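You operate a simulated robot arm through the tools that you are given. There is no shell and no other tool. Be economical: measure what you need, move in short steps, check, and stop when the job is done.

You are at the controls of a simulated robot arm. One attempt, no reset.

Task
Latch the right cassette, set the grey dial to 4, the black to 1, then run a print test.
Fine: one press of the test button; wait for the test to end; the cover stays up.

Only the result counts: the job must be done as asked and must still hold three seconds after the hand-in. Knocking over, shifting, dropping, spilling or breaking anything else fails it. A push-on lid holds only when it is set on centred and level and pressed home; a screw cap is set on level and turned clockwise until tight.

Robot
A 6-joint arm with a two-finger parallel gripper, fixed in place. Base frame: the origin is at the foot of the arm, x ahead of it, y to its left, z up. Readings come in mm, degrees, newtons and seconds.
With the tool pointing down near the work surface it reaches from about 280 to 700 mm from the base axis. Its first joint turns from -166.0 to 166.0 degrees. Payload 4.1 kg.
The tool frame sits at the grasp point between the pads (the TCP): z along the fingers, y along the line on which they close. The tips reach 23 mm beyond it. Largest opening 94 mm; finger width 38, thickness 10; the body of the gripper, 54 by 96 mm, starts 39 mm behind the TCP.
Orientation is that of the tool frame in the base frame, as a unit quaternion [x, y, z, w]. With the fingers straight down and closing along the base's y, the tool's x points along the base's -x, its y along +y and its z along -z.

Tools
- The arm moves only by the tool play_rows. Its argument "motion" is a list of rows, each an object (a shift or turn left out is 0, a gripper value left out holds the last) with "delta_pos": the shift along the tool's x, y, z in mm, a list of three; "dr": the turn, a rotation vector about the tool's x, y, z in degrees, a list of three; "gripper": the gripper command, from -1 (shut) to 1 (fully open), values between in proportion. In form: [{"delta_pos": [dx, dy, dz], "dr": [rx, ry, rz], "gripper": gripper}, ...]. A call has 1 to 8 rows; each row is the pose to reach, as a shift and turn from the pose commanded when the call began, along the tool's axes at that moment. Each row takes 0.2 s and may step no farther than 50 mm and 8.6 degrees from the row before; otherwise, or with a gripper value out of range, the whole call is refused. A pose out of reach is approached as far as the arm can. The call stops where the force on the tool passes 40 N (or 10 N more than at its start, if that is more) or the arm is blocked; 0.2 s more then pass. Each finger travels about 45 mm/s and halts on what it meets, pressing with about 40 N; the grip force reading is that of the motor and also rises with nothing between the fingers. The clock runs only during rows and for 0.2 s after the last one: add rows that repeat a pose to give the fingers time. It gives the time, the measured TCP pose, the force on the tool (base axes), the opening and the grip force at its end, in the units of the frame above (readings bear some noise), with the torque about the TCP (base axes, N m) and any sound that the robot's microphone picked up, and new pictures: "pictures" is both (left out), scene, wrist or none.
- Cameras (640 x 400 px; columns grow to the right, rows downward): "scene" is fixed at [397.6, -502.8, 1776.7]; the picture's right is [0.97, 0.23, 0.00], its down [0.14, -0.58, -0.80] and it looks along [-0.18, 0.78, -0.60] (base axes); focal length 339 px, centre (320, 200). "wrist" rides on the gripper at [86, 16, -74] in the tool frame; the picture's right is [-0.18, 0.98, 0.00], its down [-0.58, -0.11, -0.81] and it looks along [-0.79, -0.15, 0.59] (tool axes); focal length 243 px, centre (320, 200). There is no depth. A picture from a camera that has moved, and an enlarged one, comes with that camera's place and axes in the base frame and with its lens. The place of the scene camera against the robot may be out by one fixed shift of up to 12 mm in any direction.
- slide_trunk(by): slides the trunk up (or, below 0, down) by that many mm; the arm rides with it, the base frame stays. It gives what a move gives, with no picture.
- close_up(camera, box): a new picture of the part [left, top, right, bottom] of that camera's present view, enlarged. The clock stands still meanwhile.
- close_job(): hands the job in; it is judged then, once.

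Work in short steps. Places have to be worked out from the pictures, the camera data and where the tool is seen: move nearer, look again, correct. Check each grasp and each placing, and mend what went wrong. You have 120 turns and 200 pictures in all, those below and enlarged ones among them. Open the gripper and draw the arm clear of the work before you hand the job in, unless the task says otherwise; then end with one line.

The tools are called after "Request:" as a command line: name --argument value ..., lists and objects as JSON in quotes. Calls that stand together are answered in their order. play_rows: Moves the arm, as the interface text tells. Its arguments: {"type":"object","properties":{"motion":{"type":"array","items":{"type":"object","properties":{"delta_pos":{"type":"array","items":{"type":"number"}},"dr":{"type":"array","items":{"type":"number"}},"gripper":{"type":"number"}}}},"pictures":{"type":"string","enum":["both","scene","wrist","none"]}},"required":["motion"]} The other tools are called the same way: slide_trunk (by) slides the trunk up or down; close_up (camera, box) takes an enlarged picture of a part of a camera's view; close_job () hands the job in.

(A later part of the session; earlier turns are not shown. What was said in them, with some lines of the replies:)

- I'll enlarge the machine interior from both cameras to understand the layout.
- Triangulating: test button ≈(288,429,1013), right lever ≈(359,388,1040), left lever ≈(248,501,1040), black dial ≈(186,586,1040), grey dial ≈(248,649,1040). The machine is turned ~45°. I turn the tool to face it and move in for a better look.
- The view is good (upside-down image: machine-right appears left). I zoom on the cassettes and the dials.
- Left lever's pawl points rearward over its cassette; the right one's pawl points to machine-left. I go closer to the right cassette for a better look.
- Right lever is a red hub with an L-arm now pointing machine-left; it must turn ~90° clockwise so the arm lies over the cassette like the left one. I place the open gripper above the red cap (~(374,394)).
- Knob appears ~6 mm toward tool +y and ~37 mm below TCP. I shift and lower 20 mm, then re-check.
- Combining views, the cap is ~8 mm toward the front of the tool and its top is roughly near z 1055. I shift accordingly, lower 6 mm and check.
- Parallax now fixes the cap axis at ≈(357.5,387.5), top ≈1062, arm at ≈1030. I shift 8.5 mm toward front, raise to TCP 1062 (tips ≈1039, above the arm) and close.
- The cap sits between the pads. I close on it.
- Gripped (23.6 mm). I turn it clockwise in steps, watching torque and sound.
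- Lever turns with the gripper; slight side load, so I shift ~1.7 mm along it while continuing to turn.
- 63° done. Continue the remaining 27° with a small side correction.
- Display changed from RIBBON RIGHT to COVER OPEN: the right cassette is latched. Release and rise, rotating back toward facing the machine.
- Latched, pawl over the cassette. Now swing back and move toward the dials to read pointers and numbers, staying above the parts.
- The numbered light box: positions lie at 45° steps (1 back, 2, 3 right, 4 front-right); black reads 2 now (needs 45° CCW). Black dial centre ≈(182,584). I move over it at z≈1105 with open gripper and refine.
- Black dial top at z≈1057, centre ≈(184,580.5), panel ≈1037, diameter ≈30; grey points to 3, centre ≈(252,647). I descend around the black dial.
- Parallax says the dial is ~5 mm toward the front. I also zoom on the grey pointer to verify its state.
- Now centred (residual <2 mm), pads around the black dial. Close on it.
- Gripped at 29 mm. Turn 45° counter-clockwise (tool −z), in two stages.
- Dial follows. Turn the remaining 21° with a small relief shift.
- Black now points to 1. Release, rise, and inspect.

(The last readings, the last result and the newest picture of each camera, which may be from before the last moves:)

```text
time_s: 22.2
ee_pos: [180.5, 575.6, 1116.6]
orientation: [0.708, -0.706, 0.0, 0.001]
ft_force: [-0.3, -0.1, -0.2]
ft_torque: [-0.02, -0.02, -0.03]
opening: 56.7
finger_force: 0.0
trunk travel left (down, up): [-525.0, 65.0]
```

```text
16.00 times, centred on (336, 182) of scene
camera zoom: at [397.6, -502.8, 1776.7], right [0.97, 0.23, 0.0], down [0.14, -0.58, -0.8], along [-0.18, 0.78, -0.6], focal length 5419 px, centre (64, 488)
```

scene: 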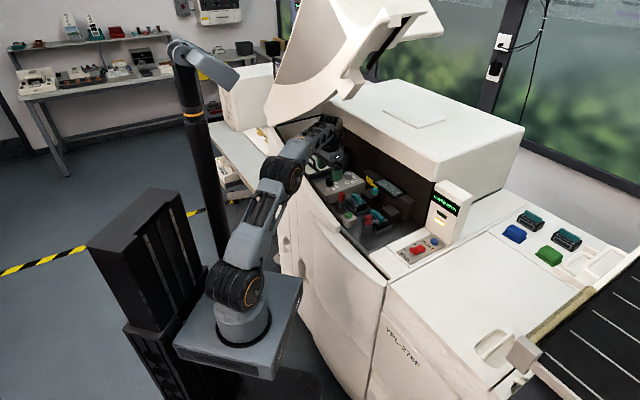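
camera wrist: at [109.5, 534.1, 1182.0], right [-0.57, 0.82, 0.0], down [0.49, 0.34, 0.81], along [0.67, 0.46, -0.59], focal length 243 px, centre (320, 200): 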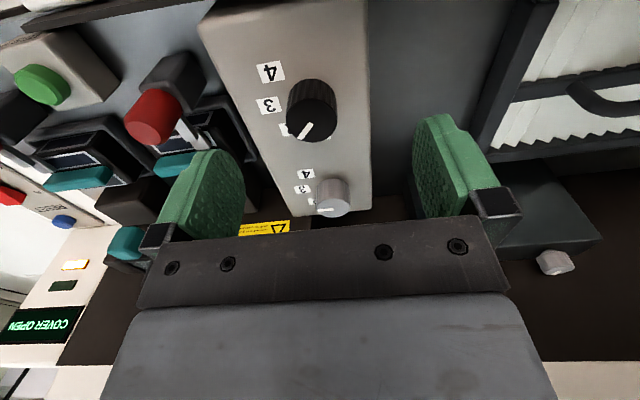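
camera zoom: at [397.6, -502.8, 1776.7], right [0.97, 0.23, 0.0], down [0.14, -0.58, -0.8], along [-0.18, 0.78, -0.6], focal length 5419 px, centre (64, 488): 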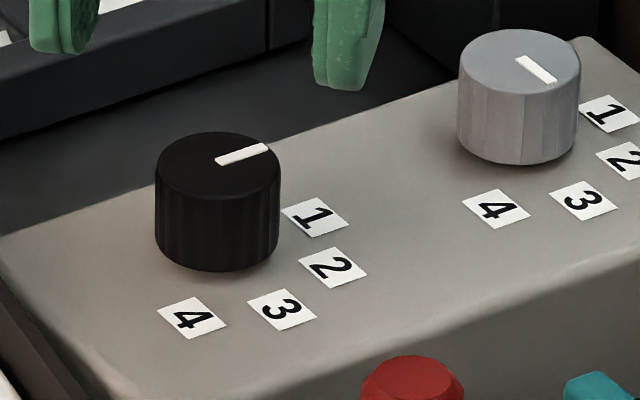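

Black reads 1 (≈42–45°). Grey by scene offset is at ≈(244,638.5), currently ≈position 3, needing CW to 4 (−90°). I move above it with yaw ≈70°.

Request:
play_rows --motion '[{"delta_pos": [-20, -20, 0], "dr": [0, 0, 7], "gripper": 0.6}, {"delta_pos": [-42, -42, 0], "dr": [0, 0, 14], "gripper": 0.6}, {"delta_pos": [-63, -63.5, 0], "dr": [0, 0, 20], "gripper": 0.6}, {"delta_pos": [-63, -63.5, 0], "dr": [0, 0, 20], "gripper": 0.6}]' --pictures "none"

Request:
close_up --camera "wrist" --box '[200, 50, 460, 240]'

Request:
close_up --camera "scene" --box '[260, 70, 420, 200]'

```text
time_s: 23.2
ee_pos: [233.9, 599.6, 1102.5]
orientation: [-0.573, 0.819, -0.001, 0.0]
ft_force: [-0.6, 0.8, -0.2]
ft_torque: [0.0, 0.02, 0.02]
opening: 75.4
finger_force: 0.0
out of reach, approached as far as the arm can: row 2, 3, 4
trunk travel left (down, up): [-525.0, 65.0]
```

```text
2.11 times, centred on (330, 145) of wrist
camera zoom: at [190.0, 524.2, 1178.2], right [-0.86, 0.51, 0.0], down [0.3, 0.51, 0.81], along [0.41, 0.69, -0.59], focal length 511 px, centre (299, 316)
```

zoom: 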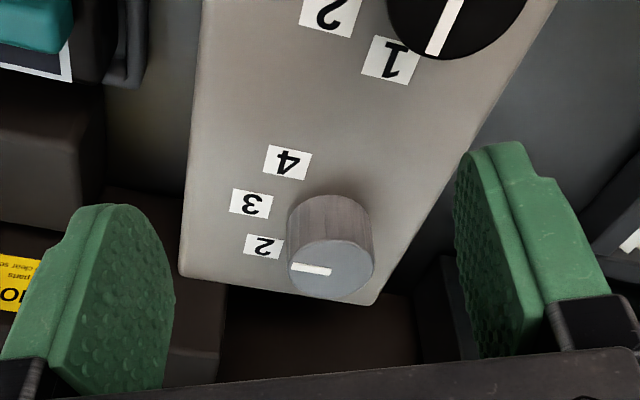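

```text
3.08 times, centred on (340, 135) of scene
camera zoom: at [397.6, -502.8, 1776.7], right [0.97, 0.23, 0.0], down [0.14, -0.58, -0.8], along [-0.18, 0.78, -0.6], focal length 1042 px, centre (258, 400)
```

zoom: 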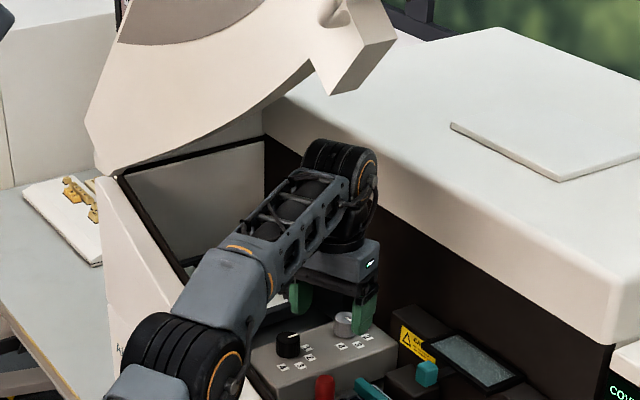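

Straight-down is out of reach here (limit ~643 mm). I'll tilt the tool 15° so the wrist leans toward the robot (more reach and clearance from the top box), and raise the trunk a bit.

Request:
play_rows --motion '[{"delta_pos": [0, 0, -10], "dr": [0, -5, 0]}, {"delta_pos": [0, 0, -10], "dr": [0, -10, 0]}, {"delta_pos": [0, 0, -10], "dr": [0, -15, 0]}, {"delta_pos": [0, 0, -10], "dr": [0, -15, 0]}]' --pictures "none"

Request:
slide_trunk --by 40

Request:
close_up --camera "scene" --box '[260, 70, 420, 200]'

```text
time_s: 24.2
ee_pos: [232.9, 600.3, 1112.8]
orientation: [-0.57, 0.811, 0.075, 0.107]
ft_force: [0.2, 0.6, 0.0]
ft_torque: [-0.01, 0.03, 0.03]
opening: 75.3
finger_force: 0.0
trunk travel left (down, up): [-525.0, 65.0]
```

```text
time_s: 25.0
ee_pos: [233.7, 600.9, 1153.3]
orientation: [-0.569, 0.812, 0.075, 0.107]
ft_force: [0.4, 0.0, 0.6]
ft_torque: [-0.02, -0.03, -0.01]
opening: 75.2
finger_force: 0.1
trunk travel left (down, up): [-565.0, 25.0]
```

```text
3.08 times, centred on (340, 135) of scene
camera zoom: at [397.6, -502.8, 1776.7], right [0.97, 0.23, 0.0], down [0.14, -0.58, -0.8], along [-0.18, 0.78, -0.6], focal length 1042 px, centre (258, 400)
```

zoom: 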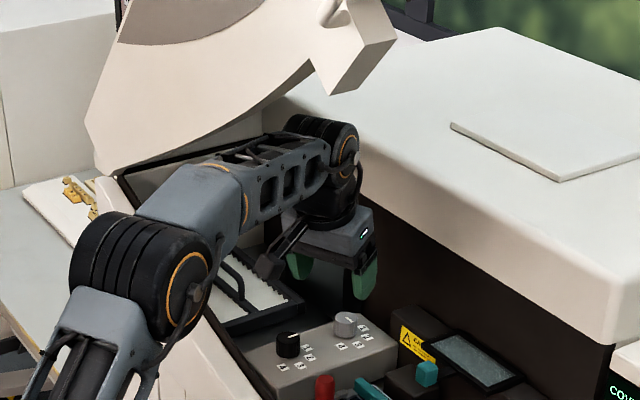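

Now move over the grey dial at z≈1100 in tilted pose and look.

Request:
play_rows --motion '[{"delta_pos": [-12, 1.6, 30]}, {"delta_pos": [-23.9, 3.2, 61.3]}, {"delta_pos": [-23.9, 3.2, 61.3]}]' --pictures "none"

Request:
close_up --camera "wrist" --box '[200, 50, 460, 240]'

Request:
close_up --camera "scene" --box '[300, 100, 412, 180]'

```text
time_s: 25.8
ee_pos: [244.2, 638.0, 1099.8]
orientation: [-0.569, 0.812, 0.075, 0.107]
ft_force: [-0.3, -0.4, -0.1]
ft_torque: [0.0, 0.0, 0.0]
opening: 75.1
finger_force: 0.0
trunk travel left (down, up): [-565.0, 25.0]
```

```text
2.11 times, centred on (330, 145) of wrist
camera zoom: at [194.5, 546.2, 1150.5], right [-0.86, 0.5, 0.05], down [0.22, 0.29, 0.93], along [0.45, 0.81, -0.37], focal length 511 px, centre (299, 316)
```

zoom: 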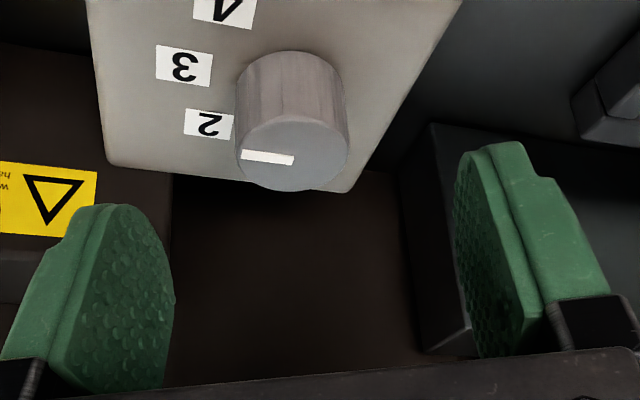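

```text
5.00 times, centred on (356, 140) of scene
camera zoom: at [397.6, -502.8, 1776.7], right [0.97, 0.23, 0.0], down [0.14, -0.58, -0.8], along [-0.18, 0.78, -0.6], focal length 1693 px, centre (140, 500)
```

zoom: 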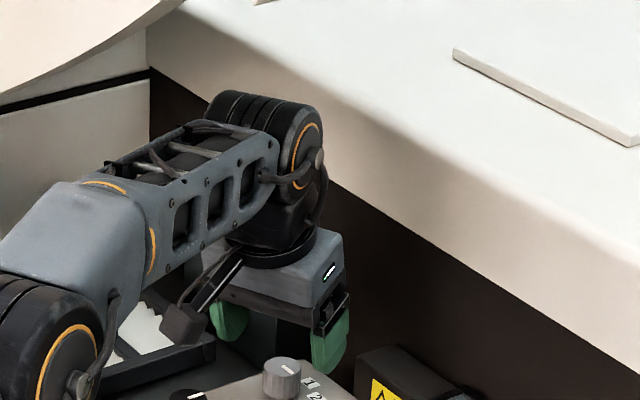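

Grey dial: axis ≈(246,640), top ≈1062, pointer ≈−42° (position 3). Descend around it.

Request:
play_rows --motion '[{"delta_pos": [3, -1, 15], "gripper": 0.5}, {"delta_pos": [5.4, -1, 29.6], "gripper": 0.3}, {"delta_pos": [5.4, -1, 29.6], "gripper": 0.2}, {"delta_pos": [5.4, -1, 29.6], "gripper": 0.2}]' --pictures "none"

Request:
close_up --camera "wrist" --box '[200, 50, 460, 240]'

Request:
close_up --camera "scene" --box '[314, 144, 370, 184]'

```text
time_s: 26.8
ee_pos: [246.7, 640.2, 1070.3]
orientation: [-0.569, 0.812, 0.075, 0.107]
ft_force: [-0.6, -0.4, -0.5]
ft_torque: [0.0, -0.02, 0.02]
opening: 56.4
finger_force: 0.0
trunk travel left (down, up): [-565.0, 25.0]
```

```text
2.11 times, centred on (330, 145) of wrist
camera zoom: at [196.0, 548.4, 1120.9], right [-0.86, 0.5, 0.05], down [0.22, 0.29, 0.93], along [0.45, 0.81, -0.37], focal length 511 px, centre (299, 316)
```

zoom: 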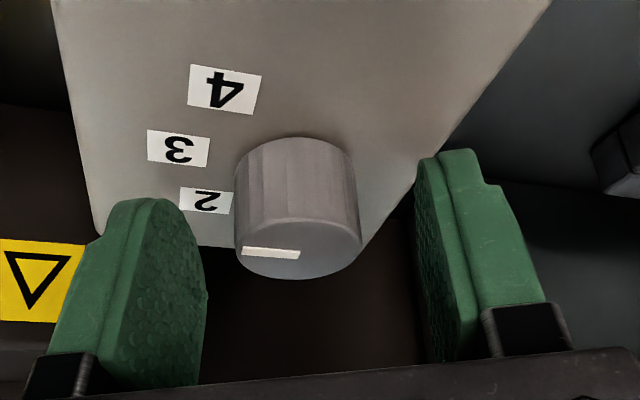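

```text
10.00 times, centred on (342, 164) of scene
camera zoom: at [397.6, -502.8, 1776.7], right [0.97, 0.23, 0.0], down [0.14, -0.58, -0.8], along [-0.18, 0.78, -0.6], focal length 3387 px, centre (100, 560)
```

zoom: 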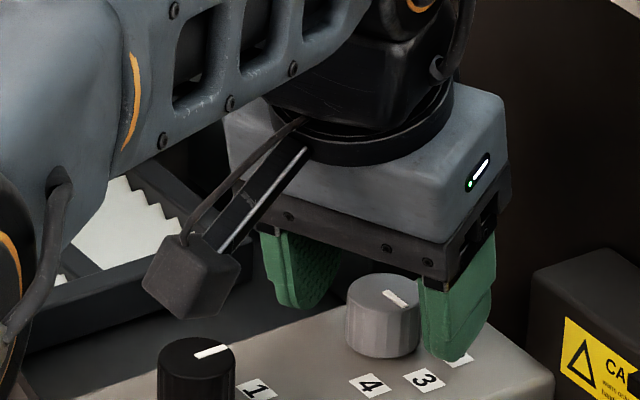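

Well aligned (axis ≈(246,639.6), top ≈1063). Close on the grey dial.

Request:
play_rows --motion '[{"gripper": -1}, {"gripper": -1}, {"gripper": -1}, {"gripper": -1}]' --pictures "none"

```text
time_s: 27.8
ee_pos: [245.7, 638.9, 1069.9]
orientation: [-0.569, 0.812, 0.075, 0.107]
ft_force: [0.2, -1.4, -0.3]
ft_torque: [0.09, 0.15, -0.02]
opening: 29.5
finger_force: 45.7
trunk travel left (down, up): [-565.0, 25.0]
```

Gripped at 29.5 mm. Turn clockwise 24° about the vertical axis (tilted-tool axis (0.259,0,0.966)).

Request:
play_rows --motion '[{"dr": [1.55, 0, 5.8]}, {"dr": [3.1, 0, 11.6]}, {"dr": [4.66, 0, 17.4]}, {"dr": [6.2, 0, 23.2]}]' --pictures "none"

Request:
close_up --camera "scene" --box '[314, 144, 370, 184]'

```text
time_s: 28.8
ee_pos: [245.2, 640.4, 1069.5]
orientation: [-0.388, 0.912, 0.051, 0.121]
ft_force: [-0.9, 4.3, 1.8]
ft_torque: [-0.34, -0.13, 0.03]
opening: 29.5
finger_force: 45.0
trunk travel left (down, up): [-565.0, 25.0]
```

```text
10.00 times, centred on (342, 164) of scene
camera zoom: at [397.6, -502.8, 1776.7], right [0.97, 0.23, 0.0], down [0.14, -0.58, -0.8], along [-0.18, 0.78, -0.6], focal length 3387 px, centre (100, 560)
```

zoom: 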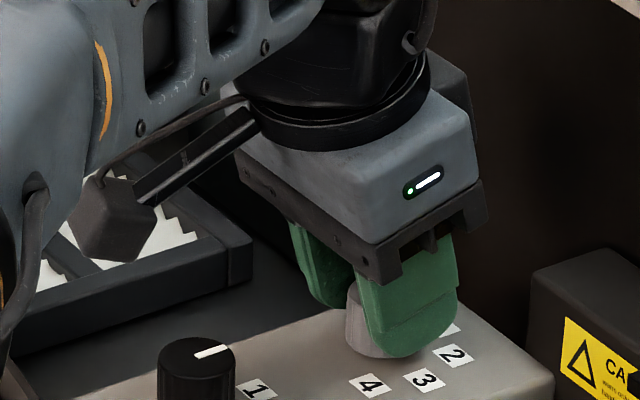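

Smooth. Another 22° to reach 4.

Request:
play_rows --motion '[{"dr": [1.55, 0, 5.8]}, {"dr": [3.1, 0, 11.6]}, {"dr": [4.66, 0, 17.4]}, {"dr": [5.7, 0, 21.3]}, {"dr": [5.7, 0, 21.3]}]' --pictures "none"

Request:
close_up --camera "wrist" --box '[200, 50, 460, 240]'

```text
time_s: 30.0
ee_pos: [243.3, 642.3, 1071.1]
orientation: [-0.207, 0.969, 0.028, 0.128]
ft_force: [-9.5, 17.4, 7.6]
ft_torque: [0.08, 0.45, 0.31]
opening: 29.4
finger_force: 45.3
trunk travel left (down, up): [-565.0, 25.0]
```

```text
2.11 times, centred on (330, 145) of wrist
camera zoom: at [143.8, 614.3, 1120.8], right [-0.24, 0.97, 0.05], down [0.37, 0.04, 0.93], along [0.9, 0.24, -0.37], focal length 511 px, centre (299, 316)
```

zoom: 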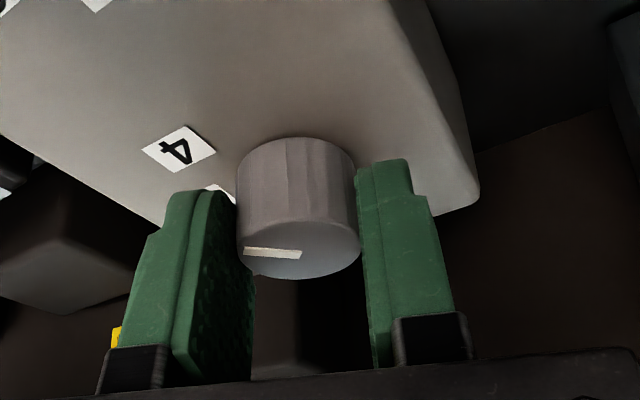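

Pointer now ≈−91°, i.e. 4 (torque suggests end stop). Release and withdraw upward.

Request:
play_rows --motion '[{"gripper": -0.2}, {"gripper": 0.2}, {"gripper": 0.2}, {"delta_pos": [0, 0, -30]}, {"delta_pos": [0, 0, -60]}, {"delta_pos": [10, 0, -100]}]' --pictures "none"

Request:
close_up --camera "scene" --box '[314, 154, 370, 194]'

Request:
close_up --camera "scene" --box '[320, 150, 480, 270]'

```text
time_s: 31.4
ee_pos: [211.7, 625.7, 1164.2]
orientation: [-0.206, 0.97, 0.027, 0.128]
ft_force: [0.1, 0.2, 0.1]
ft_torque: [0.04, 0.01, 0.0]
opening: 56.3
finger_force: 0.1
trunk travel left (down, up): [-565.0, 25.0]
```

```text
10.00 times, centred on (342, 174) of scene
camera zoom: at [397.6, -502.8, 1776.7], right [0.97, 0.23, 0.0], down [0.14, -0.58, -0.8], along [-0.18, 0.78, -0.6], focal length 3387 px, centre (100, 460)
```

zoom: 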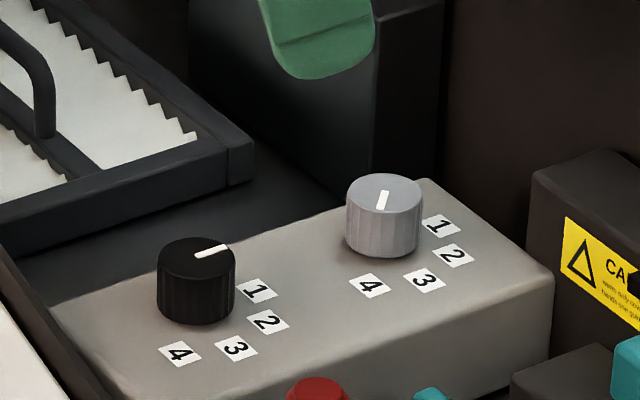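

```text
3.33 times, centred on (400, 210) of scene
camera zoom: at [397.6, -502.8, 1776.7], right [0.97, 0.23, 0.0], down [0.14, -0.58, -0.8], along [-0.18, 0.78, -0.6], focal length 1129 px, centre (53, 167)
```

zoom: 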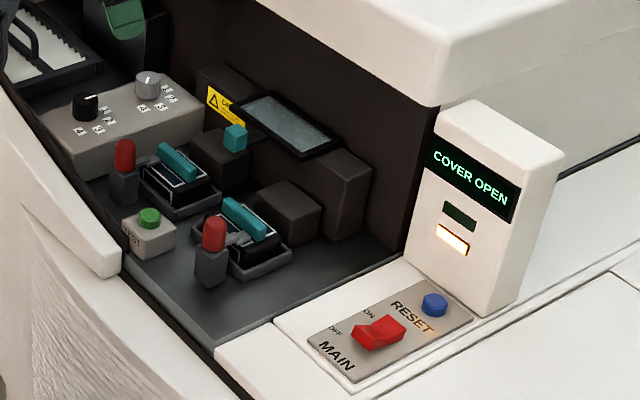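

Both dials are set: black 1, grey 4. Now un-tilt and move over the TEST button, closing the gripper for pressing.

Request:
play_rows --motion '[{"delta_pos": [5, -37, 3], "dr": [0, 3, 0]}, {"delta_pos": [10, -74, 6], "dr": [0, 6, 0]}, {"delta_pos": [16, -111, 12], "dr": [0, 9, 0]}, {"delta_pos": [21, -148, 20], "dr": [0, 12, 0]}, {"delta_pos": [26.8, -184.5, 28], "dr": [0, 15, 0]}, {"delta_pos": [26.8, -184.5, 28], "dr": [0, 15, 0]}]' --pictures "wrist"

Request:
close_up --camera "wrist" --box '[200, 0, 460, 190]'

```text
time_s: 32.8
ee_pos: [270.6, 447.6, 1130.1]
orientation: [-0.208, 0.978, 0.001, -0.001]
ft_force: [0.4, -0.3, 0.1]
ft_torque: [-0.02, 0.01, 0.04]
opening: 56.2
finger_force: 0.1
trunk travel left (down, up): [-565.0, 25.0]
camera wrist: at [185.8, 426.7, 1205.5], right [-0.23, 0.97, 0.0], down [0.58, 0.14, 0.81], along [0.78, 0.19, -0.59], focal length 243 px, centre (320, 200)
```

wrist: 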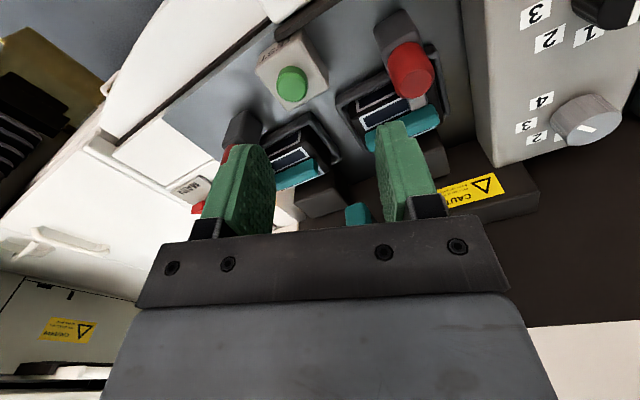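

```text
2.11 times, centred on (330, 95) of wrist
camera zoom: at [185.8, 426.7, 1205.5], right [-0.23, 0.97, 0.0], down [0.58, 0.14, 0.81], along [0.78, 0.19, -0.59], focal length 511 px, centre (299, 421)
```

zoom: 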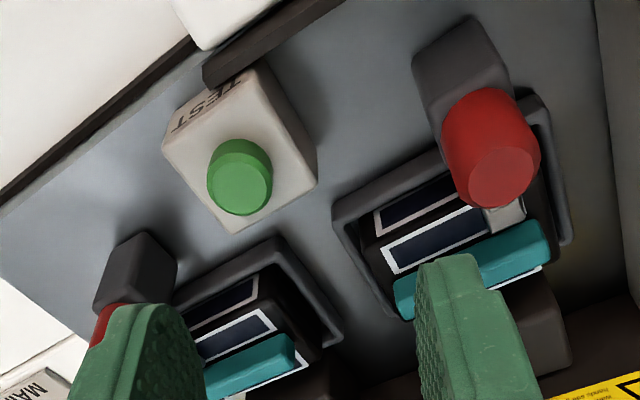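

Button top triangulates to ≈(286,429,1026). Close the gripper and position above it with tips at ~1047.

Request:
play_rows --motion '[{"delta_pos": [-6.5, -23.3, 0], "gripper": -1}, {"delta_pos": [-6.5, -23.3, 20], "gripper": -1}, {"delta_pos": [-6.5, -23.3, 40], "gripper": -1}, {"delta_pos": [-6.5, -23.3, 55], "gripper": -1}, {"delta_pos": [-6.5, -23.3, 55], "gripper": -1}]' --pictures "none"

Request:
close_up --camera "wrist" --box '[200, 50, 460, 240]'

Request:
close_up --camera "scene" --box '[320, 180, 376, 220]'

```text
time_s: 34.0
ee_pos: [286.9, 431.0, 1074.8]
orientation: [-0.207, 0.978, 0.0, 0.0]
ft_force: [0.4, 0.1, 0.0]
ft_torque: [-0.01, 0.02, 0.03]
opening: 0.0
finger_force: 39.8
trunk travel left (down, up): [-565.0, 25.0]
```

```text
2.11 times, centred on (330, 145) of wrist
camera zoom: at [201.1, 410.4, 1150.6], right [-0.23, 0.97, 0.0], down [0.58, 0.14, 0.81], along [0.78, 0.19, -0.59], focal length 511 px, centre (299, 316)
```

zoom: 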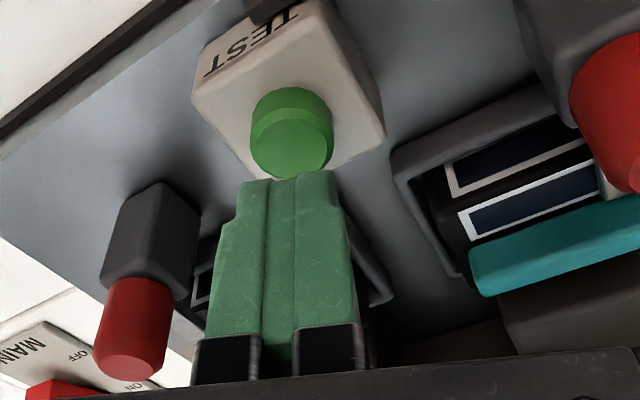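

```text
10.00 times, centred on (348, 200) of scene
camera zoom: at [397.6, -502.8, 1776.7], right [0.97, 0.23, 0.0], down [0.14, -0.58, -0.8], along [-0.18, 0.78, -0.6], focal length 3387 px, centre (40, 200)
```

zoom: 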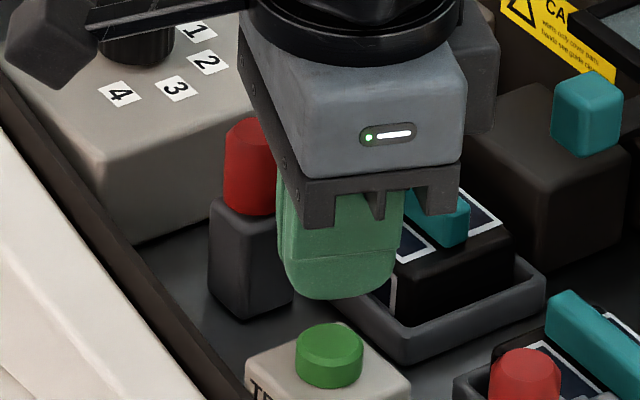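

Aligned with the button within ~2 mm. Small correction and approach to just above the button.

Request:
play_rows --motion '[{"delta_pos": [2, -1.4, 10]}, {"delta_pos": [2, -1.4, 20]}, {"delta_pos": [2, -1.4, 20]}]' --pictures "none"

Request:
close_up --camera "scene" --box '[320, 180, 376, 220]'

Request:
close_up --camera "wrist" --box '[200, 50, 460, 240]'

```text
time_s: 34.8
ee_pos: [284.0, 428.9, 1056.2]
orientation: [-0.207, 0.978, 0.0, 0.0]
ft_force: [-0.7, -0.1, 0.2]
ft_torque: [0.02, 0.01, -0.02]
opening: 0.0
finger_force: 40.4
trunk travel left (down, up): [-565.0, 25.0]
```

```text
10.00 times, centred on (348, 200) of scene
camera zoom: at [397.6, -502.8, 1776.7], right [0.97, 0.23, 0.0], down [0.14, -0.58, -0.8], along [-0.18, 0.78, -0.6], focal length 3387 px, centre (40, 200)
```

zoom: 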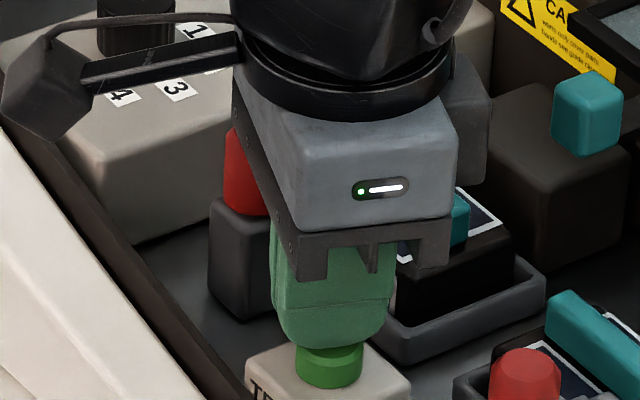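

```text
2.11 times, centred on (330, 145) of wrist
camera zoom: at [200.1, 408.0, 1130.5], right [-0.23, 0.97, 0.0], down [0.58, 0.14, 0.81], along [0.78, 0.19, -0.59], focal length 511 px, centre (299, 316)
```

zoom: 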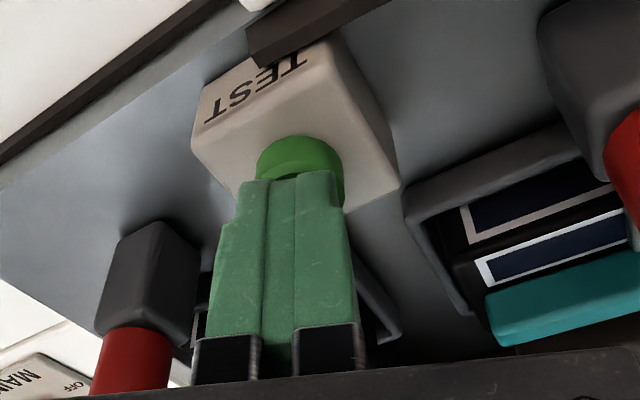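

Tips are just above the button. One downstroke in fine steps, watching force and sound.

Request:
play_rows --motion '[{"delta_pos": [0, 1, 5]}, {"delta_pos": [0, 1, 8]}, {"delta_pos": [0, 1, 10]}, {"delta_pos": [0, 1, 12]}, {"delta_pos": [0, 1, 13.5]}]' --pictures "none"

Request:
close_up --camera "scene" --box '[320, 150, 480, 270]'

```text
time_s: 36.0
ee_pos: [284.0, 428.5, 1043.5]
orientation: [-0.208, 0.978, 0.002, 0.003]
ft_force: [2.1, 1.3, 24.2]
ft_torque: [0.01, -0.05, 0.05]
opening: 0.0
finger_force: 40.1
trunk travel left (down, up): [-565.0, 25.0]
heard: click
```

```text
3.33 times, centred on (400, 210) of scene
camera zoom: at [397.6, -502.8, 1776.7], right [0.97, 0.23, 0.0], down [0.14, -0.58, -0.8], along [-0.18, 0.78, -0.6], focal length 1129 px, centre (53, 167)
```

zoom: 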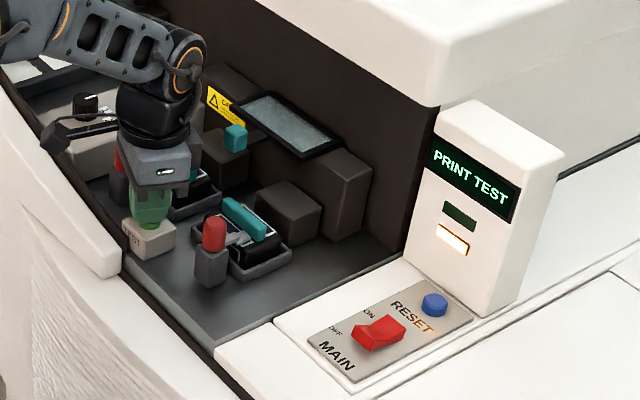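

Click heard, display shows PRINT TEST. Lift straight off and wait.

Request:
play_rows --motion '[{"delta_pos": [0, 0, -15]}, {"delta_pos": [0, 0, -40]}, {"delta_pos": [0, 0, -80]}, {"delta_pos": [0, 0, -120]}, {"delta_pos": [0, 0, -120], "gripper": 0.5}, {"delta_pos": [0, 0, -120], "gripper": 0.5}, {"delta_pos": [0, 0, -120], "gripper": 0.5}, {"delta_pos": [0, 0, -120], "gripper": 0.5}]' --pictures "none"

Request:
close_up --camera "scene" --box '[320, 150, 480, 270]'

```text
time_s: 37.8
ee_pos: [284.9, 429.5, 1161.3]
orientation: [-0.208, 0.978, 0.0, 0.0]
ft_force: [0.5, 1.4, 0.5]
ft_torque: [-0.03, 0.02, 0.0]
opening: 70.6
finger_force: 0.1
trunk travel left (down, up): [-565.0, 25.0]
```

```text
3.33 times, centred on (400, 210) of scene
camera zoom: at [397.6, -502.8, 1776.7], right [0.97, 0.23, 0.0], down [0.14, -0.58, -0.8], along [-0.18, 0.78, -0.6], focal length 1129 px, centre (53, 167)
```

zoom: 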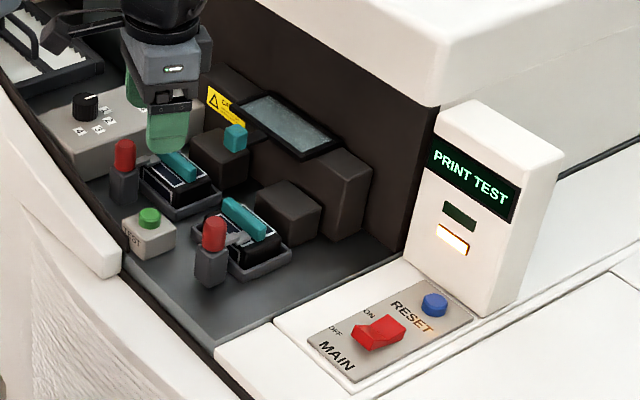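

Test is running. Draw the arm clear while waiting.

Request:
play_rows --motion '[{"delta_pos": [10, -2, -40]}, {"delta_pos": [40, -8, -70]}, {"delta_pos": [75, -14, -90]}, {"delta_pos": [102, -20, -100]}, {"delta_pos": [102, -20, -100]}, {"delta_pos": [102, -20, -100]}, {"delta_pos": [102, -20, -100]}, {"delta_pos": [102, -20, -100]}]' --pictures "none"

Request:
play_rows --motion '[{}, {}, {}, {}, {}, {}, {}, {}]' --pictures "none"

Request:
play_rows --motion '[{}, {}, {}, {}, {}, {}, {}, {}]' --pictures "none"

Request:
close_up --camera "scene" --box '[320, 150, 480, 270]'

```text
time_s: 39.6
ee_pos: [200.5, 370.3, 1260.3]
orientation: [-0.208, 0.978, -0.001, 0.0]
ft_force: [0.2, -0.6, -0.4]
ft_torque: [0.01, -0.01, 0.0]
opening: 70.5
finger_force: 0.0
trunk travel left (down, up): [-565.0, 25.0]
```

```text
time_s: 41.4
ee_pos: [201.1, 369.6, 1261.3]
orientation: [-0.208, 0.978, -0.001, 0.0]
ft_force: [-0.9, 0.8, -1.4]
ft_torque: [-0.01, 0.0, -0.02]
opening: 70.6
finger_force: 0.2
trunk travel left (down, up): [-565.0, 25.0]
```

```text
time_s: 43.2
ee_pos: [201.1, 371.1, 1260.3]
orientation: [-0.208, 0.978, 0.001, 0.001]
ft_force: [-0.5, 0.8, -0.7]
ft_torque: [0.02, -0.02, -0.01]
opening: 70.8
finger_force: 0.0
trunk travel left (down, up): [-565.0, 25.0]
```

```text
3.33 times, centred on (400, 210) of scene
camera zoom: at [397.6, -502.8, 1776.7], right [0.97, 0.23, 0.0], down [0.14, -0.58, -0.8], along [-0.18, 0.78, -0.6], focal length 1129 px, centre (53, 167)
```

zoom: 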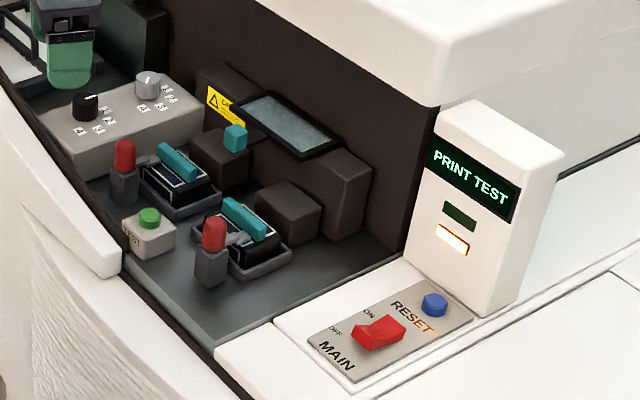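

Still PRINT TEST; keep waiting.

Request:
play_rows --motion '[{}, {}, {}, {}, {}, {}, {}, {}]' --pictures "none"

Request:
play_rows --motion '[{}, {}, {}, {}, {}, {}, {}, {}]' --pictures "none"

Request:
play_rows --motion '[{}, {}, {}, {}, {}, {}, {}, {}]' --pictures "none"

Request:
close_up --camera "scene" --box '[320, 150, 480, 270]'

```text
time_s: 45.0
ee_pos: [201.3, 370.3, 1261.6]
orientation: [-0.208, 0.978, 0.0, 0.0]
ft_force: [-0.2, 0.1, 0.3]
ft_torque: [0.02, -0.03, 0.01]
opening: 70.6
finger_force: 0.1
trunk travel left (down, up): [-565.0, 25.0]
```

```text
time_s: 46.8
ee_pos: [201.3, 370.7, 1260.8]
orientation: [-0.207, 0.978, 0.0, 0.001]
ft_force: [0.2, 0.1, -0.2]
ft_torque: [-0.01, -0.02, -0.02]
opening: 70.4
finger_force: 0.1
trunk travel left (down, up): [-565.0, 25.0]
```

```text
time_s: 48.6
ee_pos: [201.1, 369.4, 1260.3]
orientation: [-0.209, 0.978, 0.0, 0.0]
ft_force: [-0.2, -0.3, -0.1]
ft_torque: [0.03, 0.01, 0.0]
opening: 70.6
finger_force: 0.1
trunk travel left (down, up): [-565.0, 25.0]
```

```text
3.33 times, centred on (400, 210) of scene
camera zoom: at [397.6, -502.8, 1776.7], right [0.97, 0.23, 0.0], down [0.14, -0.58, -0.8], along [-0.18, 0.78, -0.6], focal length 1129 px, centre (53, 167)
```

zoom: 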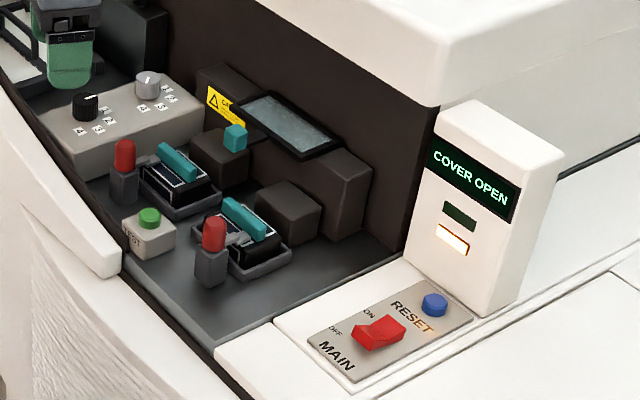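

The test has ended and the display is back to COVER OPEN with no faults. I back the arm off a bit more and do a final check.

Request:
play_rows --motion '[{"delta_pos": [35, -4, -18]}, {"delta_pos": [70, -8, -35]}, {"delta_pos": [105, -12, -52]}, {"delta_pos": [135, -15, -60]}, {"delta_pos": [135, -15, -60]}]' --pictures "scene"

Request:
close_up --camera "scene" --box '[314, 160, 398, 220]'

```text
time_s: 49.8
ee_pos: [82.7, 301.5, 1321.2]
orientation: [-0.209, 0.978, 0.0, 0.0]
ft_force: [0.7, -1.2, -0.1]
ft_torque: [-0.01, -0.03, -0.01]
opening: 70.9
finger_force: 0.0
trunk travel left (down, up): [-565.0, 25.0]
```

scene: 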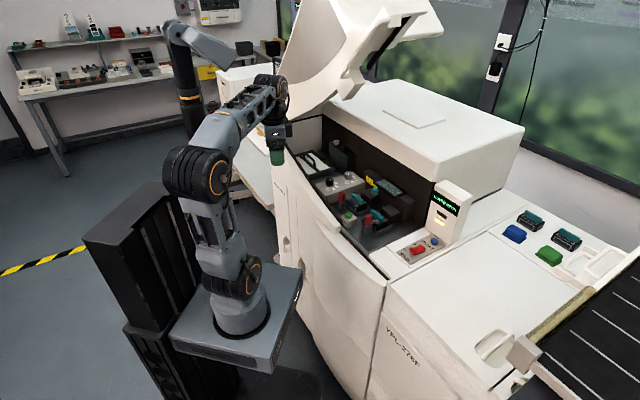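

```text
6.67 times, centred on (356, 190) of scene
camera zoom: at [397.6, -502.8, 1776.7], right [0.97, 0.23, 0.0], down [0.14, -0.58, -0.8], along [-0.18, 0.78, -0.6], focal length 2258 px, centre (80, 267)
```

zoom: 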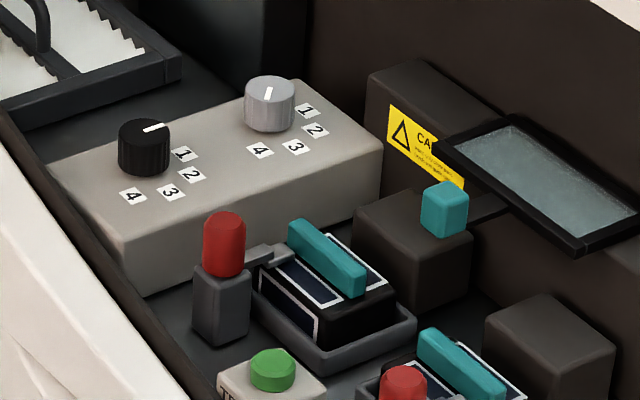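

Everything is as asked: right cassette latched, black at 1, grey at 4, test finished, cover up, arm clear. Handing in.

Request:
close_job

```text
The job is handed in.
```

The right cassette is latched, the grey dial is at 4 and the black at 1, and one press of the test button ran a print test that finished, with the cover left up.
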